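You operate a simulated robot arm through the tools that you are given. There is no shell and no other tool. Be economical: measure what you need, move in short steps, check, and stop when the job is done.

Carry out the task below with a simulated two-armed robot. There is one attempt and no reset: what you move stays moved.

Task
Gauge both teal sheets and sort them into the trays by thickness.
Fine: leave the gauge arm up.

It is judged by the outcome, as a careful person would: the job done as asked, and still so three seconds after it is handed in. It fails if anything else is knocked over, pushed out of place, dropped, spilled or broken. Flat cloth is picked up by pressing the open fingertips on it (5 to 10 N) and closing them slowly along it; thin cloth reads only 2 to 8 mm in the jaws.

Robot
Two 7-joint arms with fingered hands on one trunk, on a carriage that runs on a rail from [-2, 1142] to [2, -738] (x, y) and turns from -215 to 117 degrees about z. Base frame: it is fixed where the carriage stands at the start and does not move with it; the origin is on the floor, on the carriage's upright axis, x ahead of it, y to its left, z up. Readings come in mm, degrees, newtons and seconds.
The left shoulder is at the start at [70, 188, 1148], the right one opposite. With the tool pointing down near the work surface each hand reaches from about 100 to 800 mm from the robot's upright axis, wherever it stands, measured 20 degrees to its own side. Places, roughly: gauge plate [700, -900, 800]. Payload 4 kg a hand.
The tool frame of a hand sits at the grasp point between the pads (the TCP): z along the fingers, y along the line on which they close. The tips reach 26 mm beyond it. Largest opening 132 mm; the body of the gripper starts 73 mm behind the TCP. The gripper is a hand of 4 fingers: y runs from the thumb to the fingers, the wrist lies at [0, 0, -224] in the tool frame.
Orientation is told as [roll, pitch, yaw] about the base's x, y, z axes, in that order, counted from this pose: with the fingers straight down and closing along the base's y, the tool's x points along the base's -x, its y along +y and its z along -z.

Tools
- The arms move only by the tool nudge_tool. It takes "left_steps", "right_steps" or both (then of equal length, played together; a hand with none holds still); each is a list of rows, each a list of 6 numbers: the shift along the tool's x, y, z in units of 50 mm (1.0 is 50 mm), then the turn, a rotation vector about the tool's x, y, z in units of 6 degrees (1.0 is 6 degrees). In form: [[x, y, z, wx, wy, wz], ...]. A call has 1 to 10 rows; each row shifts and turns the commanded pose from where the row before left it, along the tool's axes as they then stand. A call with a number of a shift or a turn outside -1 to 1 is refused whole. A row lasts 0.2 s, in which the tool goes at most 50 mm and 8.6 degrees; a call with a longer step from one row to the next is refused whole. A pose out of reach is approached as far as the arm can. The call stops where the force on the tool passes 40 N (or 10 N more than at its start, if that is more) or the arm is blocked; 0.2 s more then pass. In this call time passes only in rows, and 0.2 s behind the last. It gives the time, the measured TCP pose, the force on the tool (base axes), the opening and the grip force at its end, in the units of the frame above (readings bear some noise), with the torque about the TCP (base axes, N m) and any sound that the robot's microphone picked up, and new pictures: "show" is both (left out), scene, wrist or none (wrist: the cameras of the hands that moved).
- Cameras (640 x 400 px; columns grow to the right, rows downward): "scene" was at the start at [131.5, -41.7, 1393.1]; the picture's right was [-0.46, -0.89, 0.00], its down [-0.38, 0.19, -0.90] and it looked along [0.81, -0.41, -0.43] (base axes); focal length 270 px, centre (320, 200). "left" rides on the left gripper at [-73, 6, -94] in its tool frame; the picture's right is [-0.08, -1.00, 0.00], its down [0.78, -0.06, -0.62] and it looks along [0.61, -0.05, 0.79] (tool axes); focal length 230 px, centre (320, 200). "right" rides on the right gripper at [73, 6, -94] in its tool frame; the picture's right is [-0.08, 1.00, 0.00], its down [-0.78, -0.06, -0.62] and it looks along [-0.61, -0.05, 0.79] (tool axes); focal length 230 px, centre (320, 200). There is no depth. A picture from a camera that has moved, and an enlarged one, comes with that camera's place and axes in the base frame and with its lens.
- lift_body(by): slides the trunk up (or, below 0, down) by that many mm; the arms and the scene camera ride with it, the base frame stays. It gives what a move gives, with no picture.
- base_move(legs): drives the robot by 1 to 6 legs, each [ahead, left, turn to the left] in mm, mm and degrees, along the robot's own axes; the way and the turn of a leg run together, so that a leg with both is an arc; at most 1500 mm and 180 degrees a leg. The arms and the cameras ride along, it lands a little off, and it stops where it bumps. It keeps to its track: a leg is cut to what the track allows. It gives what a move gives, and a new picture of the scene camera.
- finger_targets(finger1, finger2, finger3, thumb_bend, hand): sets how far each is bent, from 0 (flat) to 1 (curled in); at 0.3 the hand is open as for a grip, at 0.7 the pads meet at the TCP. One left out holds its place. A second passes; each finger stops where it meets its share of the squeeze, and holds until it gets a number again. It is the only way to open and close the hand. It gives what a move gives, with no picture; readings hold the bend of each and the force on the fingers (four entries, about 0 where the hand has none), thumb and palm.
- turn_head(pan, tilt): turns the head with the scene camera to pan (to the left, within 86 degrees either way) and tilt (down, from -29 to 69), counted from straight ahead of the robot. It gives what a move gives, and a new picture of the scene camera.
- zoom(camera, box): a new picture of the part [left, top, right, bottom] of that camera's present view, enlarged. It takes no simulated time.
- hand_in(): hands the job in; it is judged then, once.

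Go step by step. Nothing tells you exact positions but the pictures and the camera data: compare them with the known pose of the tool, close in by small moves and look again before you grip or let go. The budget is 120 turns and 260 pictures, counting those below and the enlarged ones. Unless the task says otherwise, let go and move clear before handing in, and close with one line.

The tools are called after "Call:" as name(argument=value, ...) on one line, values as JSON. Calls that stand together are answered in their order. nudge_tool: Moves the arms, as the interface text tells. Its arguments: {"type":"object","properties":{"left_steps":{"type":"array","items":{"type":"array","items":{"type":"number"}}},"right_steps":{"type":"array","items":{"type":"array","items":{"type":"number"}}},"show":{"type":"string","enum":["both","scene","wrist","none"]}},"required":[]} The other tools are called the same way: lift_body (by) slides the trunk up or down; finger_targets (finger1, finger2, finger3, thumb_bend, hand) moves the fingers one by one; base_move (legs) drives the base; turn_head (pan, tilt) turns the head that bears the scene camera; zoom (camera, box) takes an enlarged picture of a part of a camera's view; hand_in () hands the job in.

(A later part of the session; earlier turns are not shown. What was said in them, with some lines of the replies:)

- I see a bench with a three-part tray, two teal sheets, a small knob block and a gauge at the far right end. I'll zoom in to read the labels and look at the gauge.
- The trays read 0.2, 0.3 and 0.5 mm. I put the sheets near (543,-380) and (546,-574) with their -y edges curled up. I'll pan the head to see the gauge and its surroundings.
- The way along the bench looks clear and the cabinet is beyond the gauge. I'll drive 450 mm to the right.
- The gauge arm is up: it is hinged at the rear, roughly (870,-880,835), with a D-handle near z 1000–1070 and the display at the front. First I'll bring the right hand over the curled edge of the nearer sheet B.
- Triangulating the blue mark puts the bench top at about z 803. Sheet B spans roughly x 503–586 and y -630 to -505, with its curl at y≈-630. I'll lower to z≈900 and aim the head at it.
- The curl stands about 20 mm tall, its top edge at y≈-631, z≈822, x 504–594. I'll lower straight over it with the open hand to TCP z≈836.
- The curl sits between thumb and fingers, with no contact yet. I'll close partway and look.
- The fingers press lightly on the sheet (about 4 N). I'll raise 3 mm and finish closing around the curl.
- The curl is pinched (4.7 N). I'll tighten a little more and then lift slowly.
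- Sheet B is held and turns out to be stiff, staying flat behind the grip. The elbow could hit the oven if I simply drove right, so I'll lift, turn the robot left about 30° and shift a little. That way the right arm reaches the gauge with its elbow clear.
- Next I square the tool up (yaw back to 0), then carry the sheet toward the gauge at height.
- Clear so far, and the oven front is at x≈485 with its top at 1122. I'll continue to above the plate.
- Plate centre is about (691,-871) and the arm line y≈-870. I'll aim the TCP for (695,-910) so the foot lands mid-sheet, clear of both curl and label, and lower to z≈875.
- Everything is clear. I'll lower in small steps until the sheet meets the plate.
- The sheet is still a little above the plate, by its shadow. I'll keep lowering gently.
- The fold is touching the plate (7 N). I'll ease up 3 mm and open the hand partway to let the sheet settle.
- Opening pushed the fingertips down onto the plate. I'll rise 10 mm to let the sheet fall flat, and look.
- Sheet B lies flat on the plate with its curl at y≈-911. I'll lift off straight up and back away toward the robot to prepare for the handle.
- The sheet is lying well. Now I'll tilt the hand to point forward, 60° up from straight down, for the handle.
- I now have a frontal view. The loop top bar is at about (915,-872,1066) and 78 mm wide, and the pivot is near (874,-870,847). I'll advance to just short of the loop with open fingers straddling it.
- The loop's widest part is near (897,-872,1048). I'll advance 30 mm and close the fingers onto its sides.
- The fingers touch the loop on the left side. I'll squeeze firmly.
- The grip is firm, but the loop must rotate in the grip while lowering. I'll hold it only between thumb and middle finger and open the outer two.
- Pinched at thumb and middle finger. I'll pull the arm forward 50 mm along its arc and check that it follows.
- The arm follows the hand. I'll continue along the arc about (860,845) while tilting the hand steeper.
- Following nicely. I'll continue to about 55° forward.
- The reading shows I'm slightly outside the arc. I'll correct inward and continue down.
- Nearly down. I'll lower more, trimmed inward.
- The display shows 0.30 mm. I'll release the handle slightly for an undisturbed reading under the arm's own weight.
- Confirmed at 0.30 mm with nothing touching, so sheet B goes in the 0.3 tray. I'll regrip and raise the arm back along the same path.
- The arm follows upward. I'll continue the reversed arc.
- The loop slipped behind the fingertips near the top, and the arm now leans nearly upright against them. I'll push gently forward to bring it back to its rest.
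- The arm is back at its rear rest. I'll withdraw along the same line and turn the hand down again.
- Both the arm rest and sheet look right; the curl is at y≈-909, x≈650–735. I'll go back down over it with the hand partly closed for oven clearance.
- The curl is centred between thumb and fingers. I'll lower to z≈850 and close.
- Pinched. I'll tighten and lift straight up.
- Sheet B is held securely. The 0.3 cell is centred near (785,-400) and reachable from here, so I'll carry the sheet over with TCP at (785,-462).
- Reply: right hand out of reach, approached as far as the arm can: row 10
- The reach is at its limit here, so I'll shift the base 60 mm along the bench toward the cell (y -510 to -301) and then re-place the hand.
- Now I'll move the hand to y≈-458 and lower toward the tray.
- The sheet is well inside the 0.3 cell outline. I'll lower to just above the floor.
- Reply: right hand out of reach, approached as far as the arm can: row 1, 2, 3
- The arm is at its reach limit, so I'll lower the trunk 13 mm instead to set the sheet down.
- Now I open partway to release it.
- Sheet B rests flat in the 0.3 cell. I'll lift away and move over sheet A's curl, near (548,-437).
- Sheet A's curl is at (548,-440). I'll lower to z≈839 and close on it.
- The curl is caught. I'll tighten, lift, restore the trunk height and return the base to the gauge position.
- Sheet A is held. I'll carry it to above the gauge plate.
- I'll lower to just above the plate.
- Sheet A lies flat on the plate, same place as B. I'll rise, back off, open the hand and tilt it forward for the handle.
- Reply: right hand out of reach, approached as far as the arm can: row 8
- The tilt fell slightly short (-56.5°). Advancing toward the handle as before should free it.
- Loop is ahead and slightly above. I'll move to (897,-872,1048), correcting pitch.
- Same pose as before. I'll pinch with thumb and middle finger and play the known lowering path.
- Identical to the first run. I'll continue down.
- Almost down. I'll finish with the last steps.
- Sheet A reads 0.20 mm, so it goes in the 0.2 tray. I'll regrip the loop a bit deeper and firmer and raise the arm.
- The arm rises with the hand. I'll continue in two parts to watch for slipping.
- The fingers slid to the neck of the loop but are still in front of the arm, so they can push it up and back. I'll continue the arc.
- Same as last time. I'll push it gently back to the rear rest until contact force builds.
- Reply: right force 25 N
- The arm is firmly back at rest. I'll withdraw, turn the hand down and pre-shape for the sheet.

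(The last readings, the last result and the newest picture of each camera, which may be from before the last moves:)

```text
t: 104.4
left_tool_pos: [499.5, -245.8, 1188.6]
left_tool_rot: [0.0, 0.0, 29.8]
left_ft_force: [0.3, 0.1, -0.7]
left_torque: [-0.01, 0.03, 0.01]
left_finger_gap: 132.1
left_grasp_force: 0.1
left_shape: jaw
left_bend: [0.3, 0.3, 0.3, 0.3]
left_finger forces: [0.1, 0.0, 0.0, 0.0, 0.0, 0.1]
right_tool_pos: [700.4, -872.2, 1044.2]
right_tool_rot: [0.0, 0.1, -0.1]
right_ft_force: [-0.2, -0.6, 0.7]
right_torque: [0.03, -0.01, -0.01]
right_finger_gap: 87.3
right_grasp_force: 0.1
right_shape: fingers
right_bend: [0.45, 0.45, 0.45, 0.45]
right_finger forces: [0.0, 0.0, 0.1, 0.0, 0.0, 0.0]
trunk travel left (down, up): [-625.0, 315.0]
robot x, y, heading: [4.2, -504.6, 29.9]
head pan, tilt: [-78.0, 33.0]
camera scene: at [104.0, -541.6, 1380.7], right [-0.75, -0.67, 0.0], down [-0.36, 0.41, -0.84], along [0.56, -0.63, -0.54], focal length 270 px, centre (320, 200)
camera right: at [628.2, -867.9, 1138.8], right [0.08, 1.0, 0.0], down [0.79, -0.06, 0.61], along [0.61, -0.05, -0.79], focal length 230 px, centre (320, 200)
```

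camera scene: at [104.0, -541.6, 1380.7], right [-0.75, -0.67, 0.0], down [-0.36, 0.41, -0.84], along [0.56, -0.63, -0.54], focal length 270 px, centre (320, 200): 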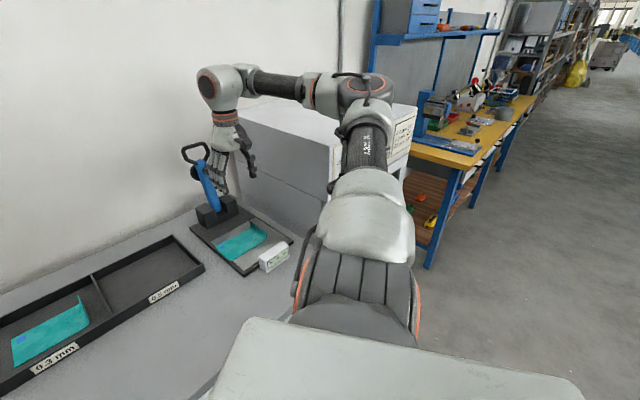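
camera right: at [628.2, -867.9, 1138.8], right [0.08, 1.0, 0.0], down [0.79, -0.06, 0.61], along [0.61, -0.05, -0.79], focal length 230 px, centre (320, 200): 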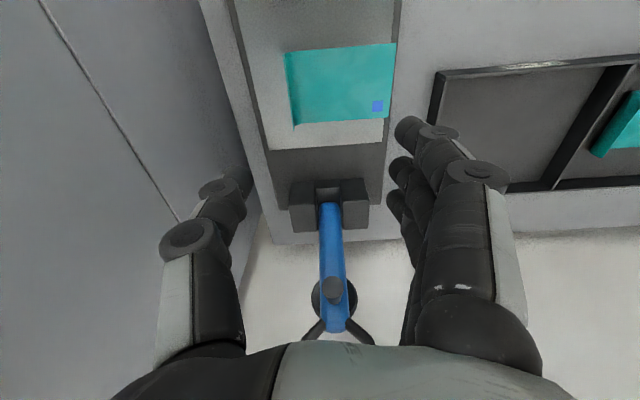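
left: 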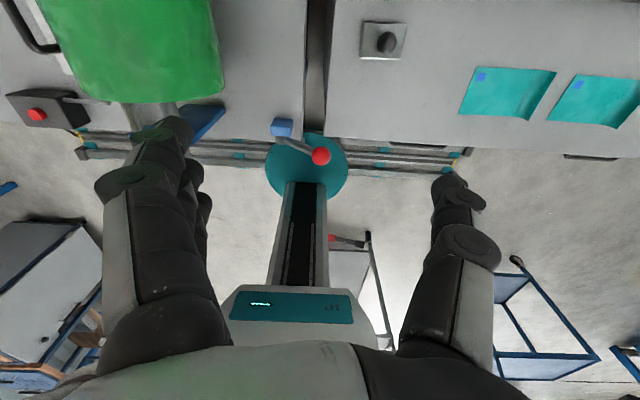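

The sheet is in the same place as before. I'll descend over its curl and close.

Call:
nudge_tool(right_steps=[[0.08, -0.38, 0.6, 0, 0, 0], [0.07, -0.38, 0.6, 0, 0, 0], [0, 0, 0.9, 0, 0, 0], [0, 0, 0.9, 0, 0, 0], [0, 0, 0.5, 0, 0, 0], [0, 0, 0.32, 0, 0, 0]], show="wrist")

Call:
finger_targets(hand="right", finger1=0.7, finger2=0.7, finger3=0.7, thumb_bend=0.7)

Call:
zoom(camera="right", box=[160, 50, 640, 350])

```text
t: 105.8
left_tool_pos: [497.2, -246.4, 1189.1]
left_tool_rot: [-0.1, 0.0, 29.8]
left_ft_force: [0.9, 0.3, 0.5]
left_torque: [0.01, -0.04, 0.02]
left_finger_gap: 132.0
left_grasp_force: 0.0
left_shape: jaw
left_bend: [0.3, 0.3, 0.3, 0.3]
left_finger forces: [0.0, 0.0, 0.0, 0.1, 0.0, 0.0]
right_tool_pos: [691.6, -912.3, 851.9]
right_tool_rot: [0.0, 0.0, -0.2]
right_ft_force: [-0.3, -0.8, 3.1]
right_torque: [0.09, 0.03, -0.01]
right_finger_gap: 87.2
right_grasp_force: 1.0
right_shape: fingers
right_bend: [0.45, 0.45, 0.45, 0.45]
right_finger forces: [0.6, 1.2, 0.4, 0.0, 0.0, 0.1]
trunk travel left (down, up): [-625.0, 315.0]
robot x, y, heading: [-0.4, -499.2, 29.8]
head pan, tilt: [-78.0, 33.0]
camera right: at [618.9, -907.9, 946.1], right [0.08, 1.0, 0.0], down [0.78, -0.06, 0.62], along [0.61, -0.05, -0.79], focal length 230 px, centre (320, 200)
```

right: 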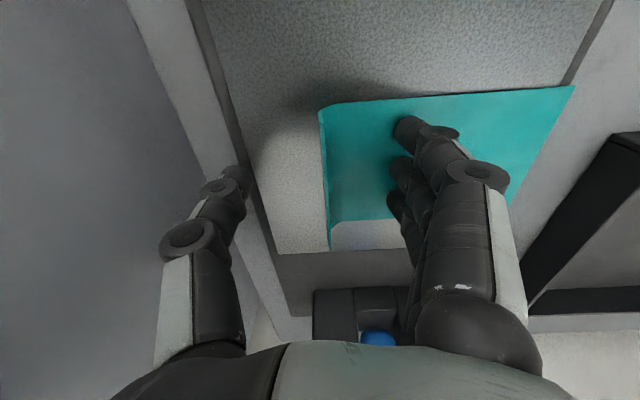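

```text
t: 106.8
left_tool_pos: [497.7, -245.6, 1189.0]
left_tool_rot: [0.0, -0.1, 29.9]
left_ft_force: [0.3, 0.2, -0.5]
left_torque: [-0.01, -0.04, -0.02]
left_finger_gap: 132.0
left_grasp_force: 0.0
left_shape: jaw
left_bend: [0.3, 0.3, 0.3, 0.3]
left_finger forces: [0.1, 0.0, 0.0, 0.1, 0.0, 0.0]
right_tool_pos: [691.5, -912.7, 852.1]
right_tool_rot: [0.0, 0.0, -0.1]
right_ft_force: [0.3, -0.4, 0.0]
right_torque: [0.01, -0.01, 0.01]
right_finger_gap: 15.5
right_grasp_force: 1.3
right_shape: fingers
right_bend: [0.7, 0.7, 0.69, 0.69]
right_finger forces: [0.2, 0.3, 0.4, 0.0, 0.9, 0.0]
trunk travel left (down, up): [-625.0, 315.0]
robot x, y, heading: [0.8, -501.8, 29.9]
head pan, tilt: [-78.0, 33.0]
```

```text
1.33 times, centred on (400, 200) of right
camera zoom: at [619.0, -908.0, 945.8], right [0.08, 1.0, 0.0], down [0.78, -0.06, 0.62], along [0.61, -0.05, -0.79], focal length 307 px, centre (213, 200)
```

zoom: 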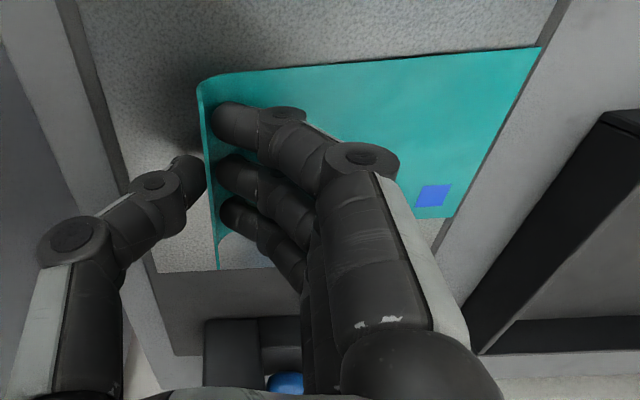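

Caught. I'll tighten and lift it clear.

Call:
finger_targets(hand="right", finger1=0.8, finger2=0.8, finger3=0.8, thumb_bend=0.78)

Call:
nudge_tool(right_steps=[[0, 0, -0.3, 0, 0, 0], [0, 0.1, -0.8, 0, 0, 0], [0, 0.3, -0.8, 0, 0, 0], [0, 0.3, -0.8, 0, 0, 0], [0, 0.5, -0.4, 0, 0, 0]], show="wrist")

```text
t: 107.8
left_tool_pos: [497.3, -245.3, 1188.7]
left_tool_rot: [0.0, 0.0, 29.8]
left_ft_force: [0.7, -0.2, 0.1]
left_torque: [0.01, 0.02, 0.03]
left_finger_gap: 131.8
left_grasp_force: 0.0
left_shape: jaw
left_bend: [0.3, 0.3, 0.3, 0.3]
left_finger forces: [0.0, 0.0, 0.0, 0.0, 0.0, 0.0]
right_tool_pos: [691.0, -913.2, 851.7]
right_tool_rot: [0.1, 0.1, -0.1]
right_ft_force: [-0.4, 0.2, -0.3]
right_torque: [-0.03, 0.01, 0.02]
right_finger_gap: 13.2
right_grasp_force: 18.3
right_shape: fingers
right_bend: [0.77, 0.77, 0.77, 0.71]
right_finger forces: [6.2, 6.2, 6.2, 0.0, 18.2, 0.0]
trunk travel left (down, up): [-625.0, 315.0]
robot x, y, heading: [2.9, -502.6, 29.9]
head pan, tilt: [-78.0, 33.0]
```

```text
t: 109.0
left_tool_pos: [498.3, -244.5, 1187.9]
left_tool_rot: [-0.1, 0.1, 29.9]
left_ft_force: [0.7, -0.7, -1.1]
left_torque: [-0.03, 0.0, 0.06]
left_finger_gap: 132.0
left_grasp_force: 0.0
left_shape: jaw
left_bend: [0.3, 0.3, 0.3, 0.3]
left_finger forces: [0.0, 0.0, 0.0, 0.0, 0.1, 0.0]
right_tool_pos: [692.6, -852.2, 1009.6]
right_tool_rot: [0.0, 0.0, -0.1]
right_ft_force: [-0.1, -0.2, -0.1]
right_torque: [-0.1, 0.01, 0.01]
right_finger_gap: 12.7
right_grasp_force: 17.9
right_shape: fingers
right_bend: [0.77, 0.77, 0.77, 0.71]
right_finger forces: [6.0, 6.1, 6.2, 0.1, 18.0, 0.0]
trunk travel left (down, up): [-625.0, 315.0]
robot x, y, heading: [2.7, -503.0, 29.7]
head pan, tilt: [-78.0, 33.0]
camera right: at [619.5, -845.9, 1104.6], right [0.08, 1.0, 0.0], down [0.79, -0.06, 0.62], along [0.61, -0.05, -0.79], focal length 230 px, centre (320, 200)
```

right: 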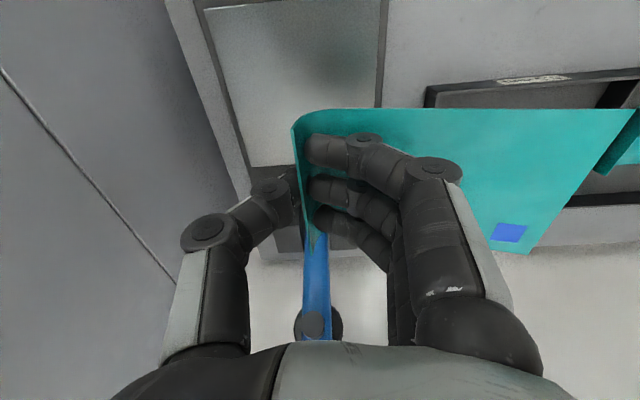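

Sheet A is held. I'll repeat the proven route: carry the hand out over the tray side, then drive the base about 260 mm toward the 0.2 cell.

Call:
nudge_tool(right_steps=[[-0.19, 0.85, 0, 0, 0, 0], [-0.19, 0.85, 0, 0, 0, 0], [-0.19, 0.85, 0, 0, 0, 0], [-0.19, 0.85, 0, 0, 0, 0], [-0.19, 0.85, 0, 0, 0, 0], [-0.19, 0.85, 0, 0, 0, 0], [-0.19, 0.85, 0, 0, 0, 0], [-0.19, 0.85, 0, 0, 0, 0]], show="none")

Call:
turn_head(pan=-28, tilt=42)

Call:
base_move(legs=[[130, 224, 0]])

```text
t: 110.8
left_tool_pos: [498.3, -244.0, 1187.9]
left_tool_rot: [0.0, 0.1, 29.9]
left_ft_force: [0.8, 0.4, 0.6]
left_torque: [0.0, 0.01, -0.02]
left_finger_gap: 131.9
left_grasp_force: 0.1
left_shape: jaw
left_bend: [0.3, 0.3, 0.3, 0.3]
left_finger forces: [0.1, 0.0, 0.2, 0.0, 0.0, 0.0]
right_tool_pos: [770.0, -510.2, 1009.5]
right_tool_rot: [-0.1, 0.0, -0.1]
right_ft_force: [0.0, 0.3, -0.7]
right_torque: [-0.03, 0.02, 0.0]
right_finger_gap: 13.1
right_grasp_force: 17.6
right_shape: fingers
right_bend: [0.78, 0.78, 0.78, 0.71]
right_finger forces: [5.8, 5.7, 5.7, 0.1, 17.3, 0.0]
trunk travel left (down, up): [-625.0, 315.0]
robot x, y, heading: [-1.8, -502.6, 29.7]
head pan, tilt: [-78.0, 33.0]
```

```text
t: 112.0
left_tool_pos: [498.2, -245.0, 1187.0]
left_tool_rot: [0.0, 0.0, 29.8]
left_ft_force: [-0.3, 0.2, -0.8]
left_torque: [-0.01, 0.0, -0.02]
left_finger_gap: 131.6
left_grasp_force: 0.0
left_shape: jaw
left_bend: [0.3, 0.3, 0.3, 0.3]
left_finger forces: [0.0, 0.1, 0.0, 0.0, 0.0, 0.0]
right_tool_pos: [767.9, -510.9, 1010.2]
right_tool_rot: [0.0, 0.1, -0.1]
right_ft_force: [0.9, -0.8, -0.7]
right_torque: [0.01, -0.01, 0.01]
right_finger_gap: 13.2
right_grasp_force: 17.5
right_shape: fingers
right_bend: [0.78, 0.78, 0.78, 0.71]
right_finger forces: [5.9, 5.7, 5.7, 0.1, 17.5, 0.1]
trunk travel left (down, up): [-625.0, 315.0]
robot x, y, heading: [0.7, -500.6, 29.7]
head pan, tilt: [-28.0, 42.0]
camera scene: at [127.5, -473.2, 1367.2], right [0.03, -1.0, 0.0], down [-0.67, -0.02, -0.74], along [0.74, 0.02, -0.67], focal length 270 px, centre (320, 200)
```

scene: 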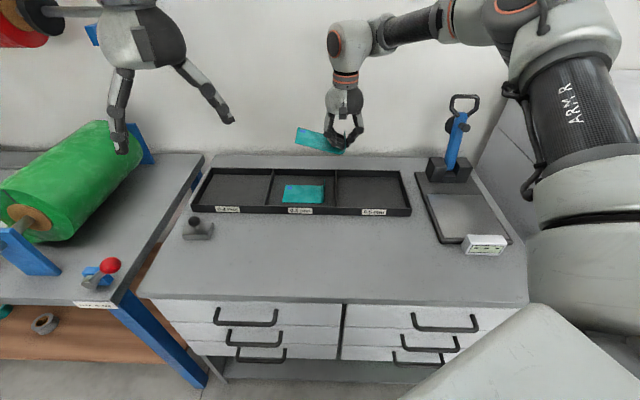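

```text
t: 113.8
left_tool_pos: [499.8, 5.6, 1188.5]
left_tool_rot: [0.1, 0.0, 29.2]
left_ft_force: [-0.2, -0.1, -0.8]
left_torque: [0.0, 0.0, -0.02]
left_finger_gap: 132.0
left_grasp_force: 0.0
left_shape: jaw
left_bend: [0.3, 0.3, 0.3, 0.3]
left_finger forces: [0.0, 0.1, 0.1, 0.1, 0.0, 0.0]
right_tool_pos: [768.0, -264.2, 1011.2]
right_tool_rot: [0.0, 0.0, -0.7]
right_ft_force: [0.6, 0.3, 0.0]
right_torque: [-0.01, 0.03, -0.03]
right_finger_gap: 13.1
right_grasp_force: 17.2
right_shape: fingers
right_bend: [0.78, 0.78, 0.78, 0.71]
right_finger forces: [5.9, 5.7, 5.8, 0.0, 17.4, 0.1]
trunk travel left (down, up): [-625.0, 315.0]
robot x, y, heading: [-0.7, -241.0, 28.9]
head pan, tilt: [-28.0, 42.0]
camera scene: at [127.3, -218.6, 1367.2], right [0.02, -1.0, 0.0], down [-0.67, -0.01, -0.74], along [0.74, 0.02, -0.67], focal length 270 px, centre (320, 200)
```

scene: 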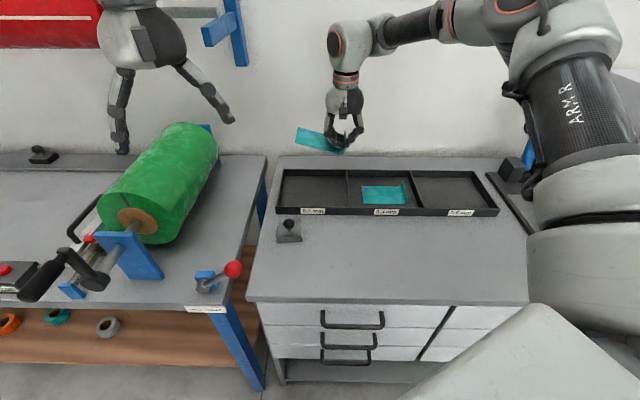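

The hand is over the 0.2 cell (y about -296 to -88). I'll adjust and lower.

Call:
nudge_tool(right_steps=[[-0.14, 0.2, 0.5, 0, 0, 0], [0, 0, 0.8, 0, 0, 0], [0, 0, 0.8, 0, 0, 0], [0, 0, 0.5, 0, 0, 0]], show="wrist")

Call:
zoom(camera="scene", box=[240, 120, 420, 250])

```text
t: 114.8
left_tool_pos: [499.9, 5.1, 1187.8]
left_tool_rot: [-0.1, 0.1, 29.2]
left_ft_force: [0.0, 0.4, 0.2]
left_torque: [0.02, -0.01, 0.01]
left_finger_gap: 131.9
left_grasp_force: 0.0
left_shape: jaw
left_bend: [0.3, 0.3, 0.3, 0.3]
left_finger forces: [0.0, 0.0, 0.1, 0.0, 0.0, 0.1]
right_tool_pos: [772.4, -254.7, 883.6]
right_tool_rot: [0.2, -0.1, -0.7]
right_ft_force: [-0.5, -0.4, -0.6]
right_torque: [-0.04, 0.0, 0.01]
right_finger_gap: 12.9
right_grasp_force: 17.2
right_shape: fingers
right_bend: [0.78, 0.78, 0.78, 0.71]
right_finger forces: [5.9, 5.6, 5.8, 0.0, 17.4, 0.0]
right hand out of reach, approached as far as the arm can: row 4
trunk travel left (down, up): [-625.0, 315.0]
robot x, y, heading: [1.3, -242.6, 29.2]
head pan, tilt: [-28.0, 42.0]
camera right: at [699.5, -248.8, 976.9], right [0.09, 1.0, 0.0], down [0.78, -0.07, 0.62], along [0.62, -0.05, -0.79], focal length 230 px, centre (320, 200)
```

right: 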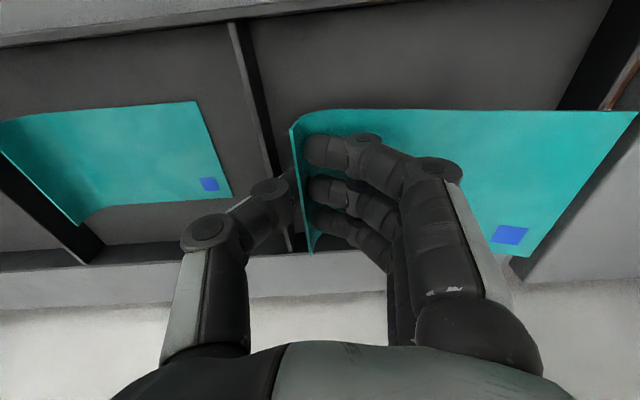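

```text
3.08 times, centred on (330, 185) of scene
camera zoom: at [127.7, -218.1, 1367.2], right [0.02, -1.0, 0.0], down [-0.67, -0.01, -0.74], along [0.74, 0.02, -0.67], focal length 832 px, centre (289, 246)
```

zoom: 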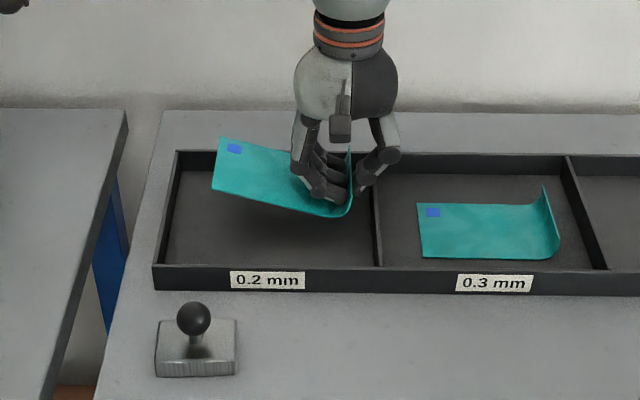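

Well placed inside the 0.2 cell. I'll set it down with the trunk: 35 mm lower.

Call:
lift_body(by=-34)

Call:
zoom(camera="scene", box=[240, 120, 420, 250])

```text
t: 115.6
left_tool_pos: [499.2, 5.1, 1153.9]
left_tool_rot: [0.0, -0.2, 29.2]
left_ft_force: [-0.3, 0.9, 0.6]
left_torque: [-0.02, -0.04, -0.02]
left_finger_gap: 131.7
left_grasp_force: 0.2
left_shape: jaw
left_bend: [0.3, 0.3, 0.3, 0.3]
left_finger forces: [0.0, 0.0, 0.0, 0.0, 0.0, 0.0]
right_tool_pos: [772.7, -254.3, 851.1]
right_tool_rot: [0.1, -0.1, -0.7]
right_ft_force: [-0.1, -0.4, -0.2]
right_torque: [-0.02, 0.0, -0.01]
right_finger_gap: 13.1
right_grasp_force: 17.4
right_shape: fingers
right_bend: [0.78, 0.78, 0.78, 0.71]
right_finger forces: [5.9, 5.7, 5.7, 0.1, 17.3, 0.0]
trunk travel left (down, up): [-591.0, 349.0]
robot x, y, heading: [-1.4, -244.7, 29.2]
head pan, tilt: [-28.0, 42.0]
```

```text
3.08 times, centred on (330, 185) of scene
camera zoom: at [126.5, -217.9, 1333.3], right [0.02, -1.0, 0.0], down [-0.67, -0.01, -0.74], along [0.74, 0.02, -0.67], focal length 832 px, centre (289, 246)
```

zoom: 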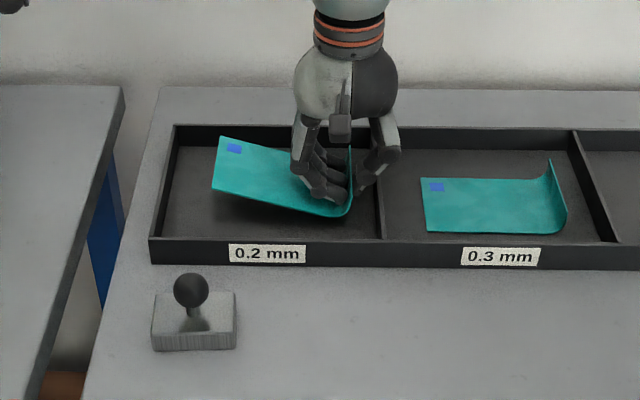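

Just above the floor of the 0.2 cell; I release.

Call:
finger_targets(hand="right", finger1=0.66, finger2=0.66, finger3=0.66, thumb_bend=0.6)

Call:
zoom(camera="scene", box=[240, 120, 420, 250])

```text
t: 116.6
left_tool_pos: [499.3, 5.8, 1154.8]
left_tool_rot: [0.0, 0.0, 29.3]
left_ft_force: [0.0, -0.5, -0.3]
left_torque: [0.0, 0.03, -0.02]
left_finger_gap: 131.9
left_grasp_force: 0.0
left_shape: jaw
left_bend: [0.3, 0.3, 0.3, 0.3]
left_finger forces: [0.0, 0.0, 0.1, 0.0, 0.1, 0.0]
right_tool_pos: [772.3, -254.0, 850.3]
right_tool_rot: [0.0, -0.1, -0.7]
right_ft_force: [0.1, 0.6, -0.5]
right_torque: [0.01, 0.02, 0.0]
right_finger_gap: 29.5
right_grasp_force: 0.7
right_shape: fingers
right_bend: [0.66, 0.66, 0.66, 0.6]
right_finger forces: [0.1, 0.1, 0.1, 0.0, 0.8, 0.1]
trunk travel left (down, up): [-591.0, 349.0]
robot x, y, heading: [-2.4, -243.0, 29.1]
head pan, tilt: [-28.0, 42.0]
```

```text
3.08 times, centred on (330, 185) of scene
camera zoom: at [127.2, -217.7, 1333.2], right [0.02, -1.0, 0.0], down [-0.67, -0.01, -0.74], along [0.74, 0.02, -0.67], focal length 832 px, centre (289, 246)
```

zoom: 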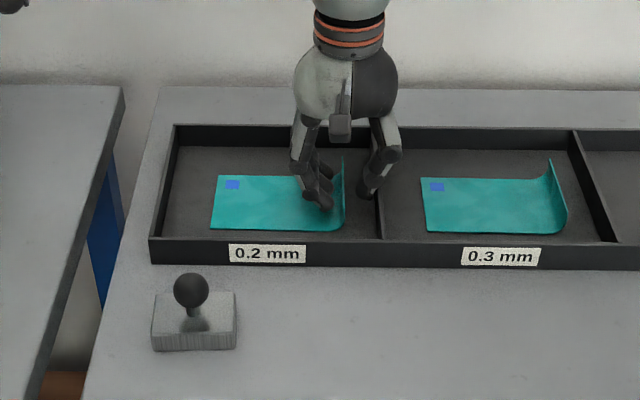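

Sheet A has settled flat in the 0.2 cell. I'll lift straight up with the trunk, then back off.

Call:
lift_body(by=34)

Call:
nudge_tool(right_steps=[[0, 0, -0.5, 0, 0, 0], [0, 0, -0.9, 0, 0, 0], [0, 0, -0.9, 0, 0, 0], [0.8, 0, -0.3, 0, 0, 0], [0.9, 0, -0.3, 0, 0, 0], [0.9, 0, -0.3, 0, 0, 0]], show="both")

Call:
turn_head(pan=-60, tilt=30)

```text
t: 117.4
left_tool_pos: [501.1, 6.6, 1187.4]
left_tool_rot: [0.0, 0.0, 29.2]
left_ft_force: [0.1, -0.6, 0.6]
left_torque: [-0.05, 0.04, 0.01]
left_finger_gap: 132.0
left_grasp_force: 0.0
left_shape: jaw
left_bend: [0.3, 0.3, 0.3, 0.3]
left_finger forces: [0.0, 0.0, 0.0, 0.0, 0.0, 0.1]
right_tool_pos: [772.5, -254.7, 883.8]
right_tool_rot: [0.1, -0.1, -0.7]
right_ft_force: [0.6, -0.2, -0.1]
right_torque: [-0.01, 0.03, -0.01]
right_finger_gap: 29.9
right_grasp_force: 0.0
right_shape: fingers
right_bend: [0.66, 0.66, 0.66, 0.6]
right_finger forces: [0.0, 0.0, 0.0, 0.0, 0.0, 0.0]
trunk travel left (down, up): [-625.0, 315.0]
robot x, y, heading: [-0.4, -245.2, 29.0]
head pan, tilt: [-28.0, 42.0]
```

```text
t: 118.8
left_tool_pos: [497.3, 5.7, 1189.5]
left_tool_rot: [0.0, -0.2, 29.2]
left_ft_force: [0.2, -0.2, 0.1]
left_torque: [0.0, -0.05, 0.0]
left_finger_gap: 131.7
left_grasp_force: 0.0
left_shape: jaw
left_bend: [0.3, 0.3, 0.3, 0.3]
left_finger forces: [0.0, 0.1, 0.0, 0.0, 0.0, 0.0]
right_tool_pos: [639.6, -252.9, 1046.5]
right_tool_rot: [0.1, -0.3, -0.7]
right_ft_force: [0.6, 0.4, -0.4]
right_torque: [-0.01, -0.01, -0.01]
right_finger_gap: 30.0
right_grasp_force: 0.0
right_shape: fingers
right_bend: [0.66, 0.66, 0.66, 0.6]
right_finger forces: [0.0, 0.1, 0.0, 0.0, 0.1, 0.1]
trunk travel left (down, up): [-625.0, 315.0]
robot x, y, heading: [-1.4, -246.1, 29.4]
head pan, tilt: [-28.0, 42.0]
camera scene: at [125.1, -218.0, 1367.4], right [0.02, -1.0, 0.0], down [-0.67, -0.01, -0.74], along [0.74, 0.02, -0.67], focal length 270 px, centre (320, 200)
camera right: at [567.1, -247.4, 1139.6], right [0.09, 1.0, 0.0], down [0.78, -0.07, 0.62], along [0.62, -0.05, -0.79], focal length 230 px, centre (320, 200)
```

scene: 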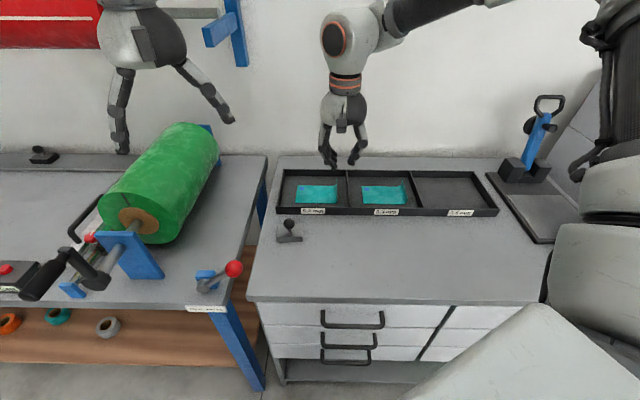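
right: 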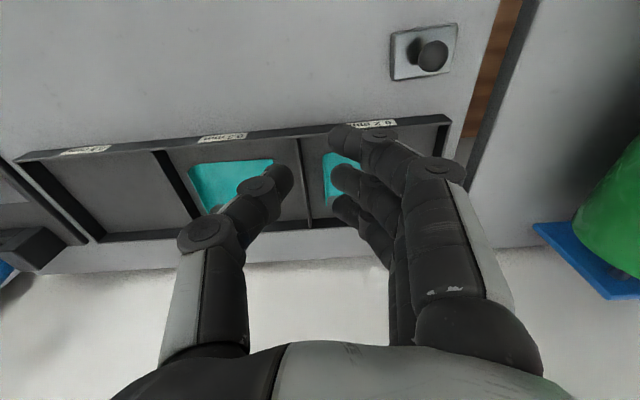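

```text
t: 119.8
left_tool_pos: [500.1, 5.6, 1188.4]
left_tool_rot: [-0.1, 0.1, 29.1]
left_ft_force: [-0.5, 0.4, 0.5]
left_torque: [0.04, -0.02, -0.04]
left_finger_gap: 132.0
left_grasp_force: 0.1
left_shape: jaw
left_bend: [0.3, 0.3, 0.3, 0.3]
left_finger forces: [0.0, 0.0, 0.0, 0.1, 0.1, 0.0]
right_tool_pos: [644.5, -252.7, 1045.7]
right_tool_rot: [0.1, -0.2, -0.7]
right_ft_force: [-0.4, -0.3, 0.1]
right_torque: [0.0, 0.0, 0.02]
right_finger_gap: 30.0
right_grasp_force: 0.0
right_shape: fingers
right_bend: [0.66, 0.66, 0.66, 0.6]
right_finger forces: [0.0, 0.0, 0.1, 0.0, 0.0, 0.0]
trunk travel left (down, up): [-625.0, 315.0]
robot x, y, heading: [-0.7, -241.9, 29.1]
head pan, tilt: [-60.0, 30.0]
camera scene: at [121.1, -265.7, 1385.5], right [-0.51, -0.86, 0.0], down [-0.43, 0.26, -0.87], along [0.74, -0.44, -0.5], focal length 270 px, centre (320, 200)
```

scene: 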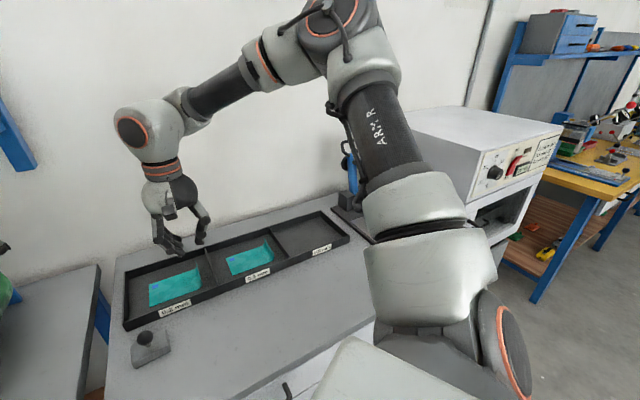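

Sheet A (0.20 mm) is in the 0.2 tray and sheet B (0.30 mm) in the 0.3 tray. The gauge arm is standing up, the hand is empty and clear, so I'll hand in.

Call:
hand_in()

```text
The job is handed in.
```

I gauged both teal sheets: one read 0.20 mm and is in the 0.2 tray, the other read 0.30 mm and is in the 0.3 tray, and the gauge arm is left up.
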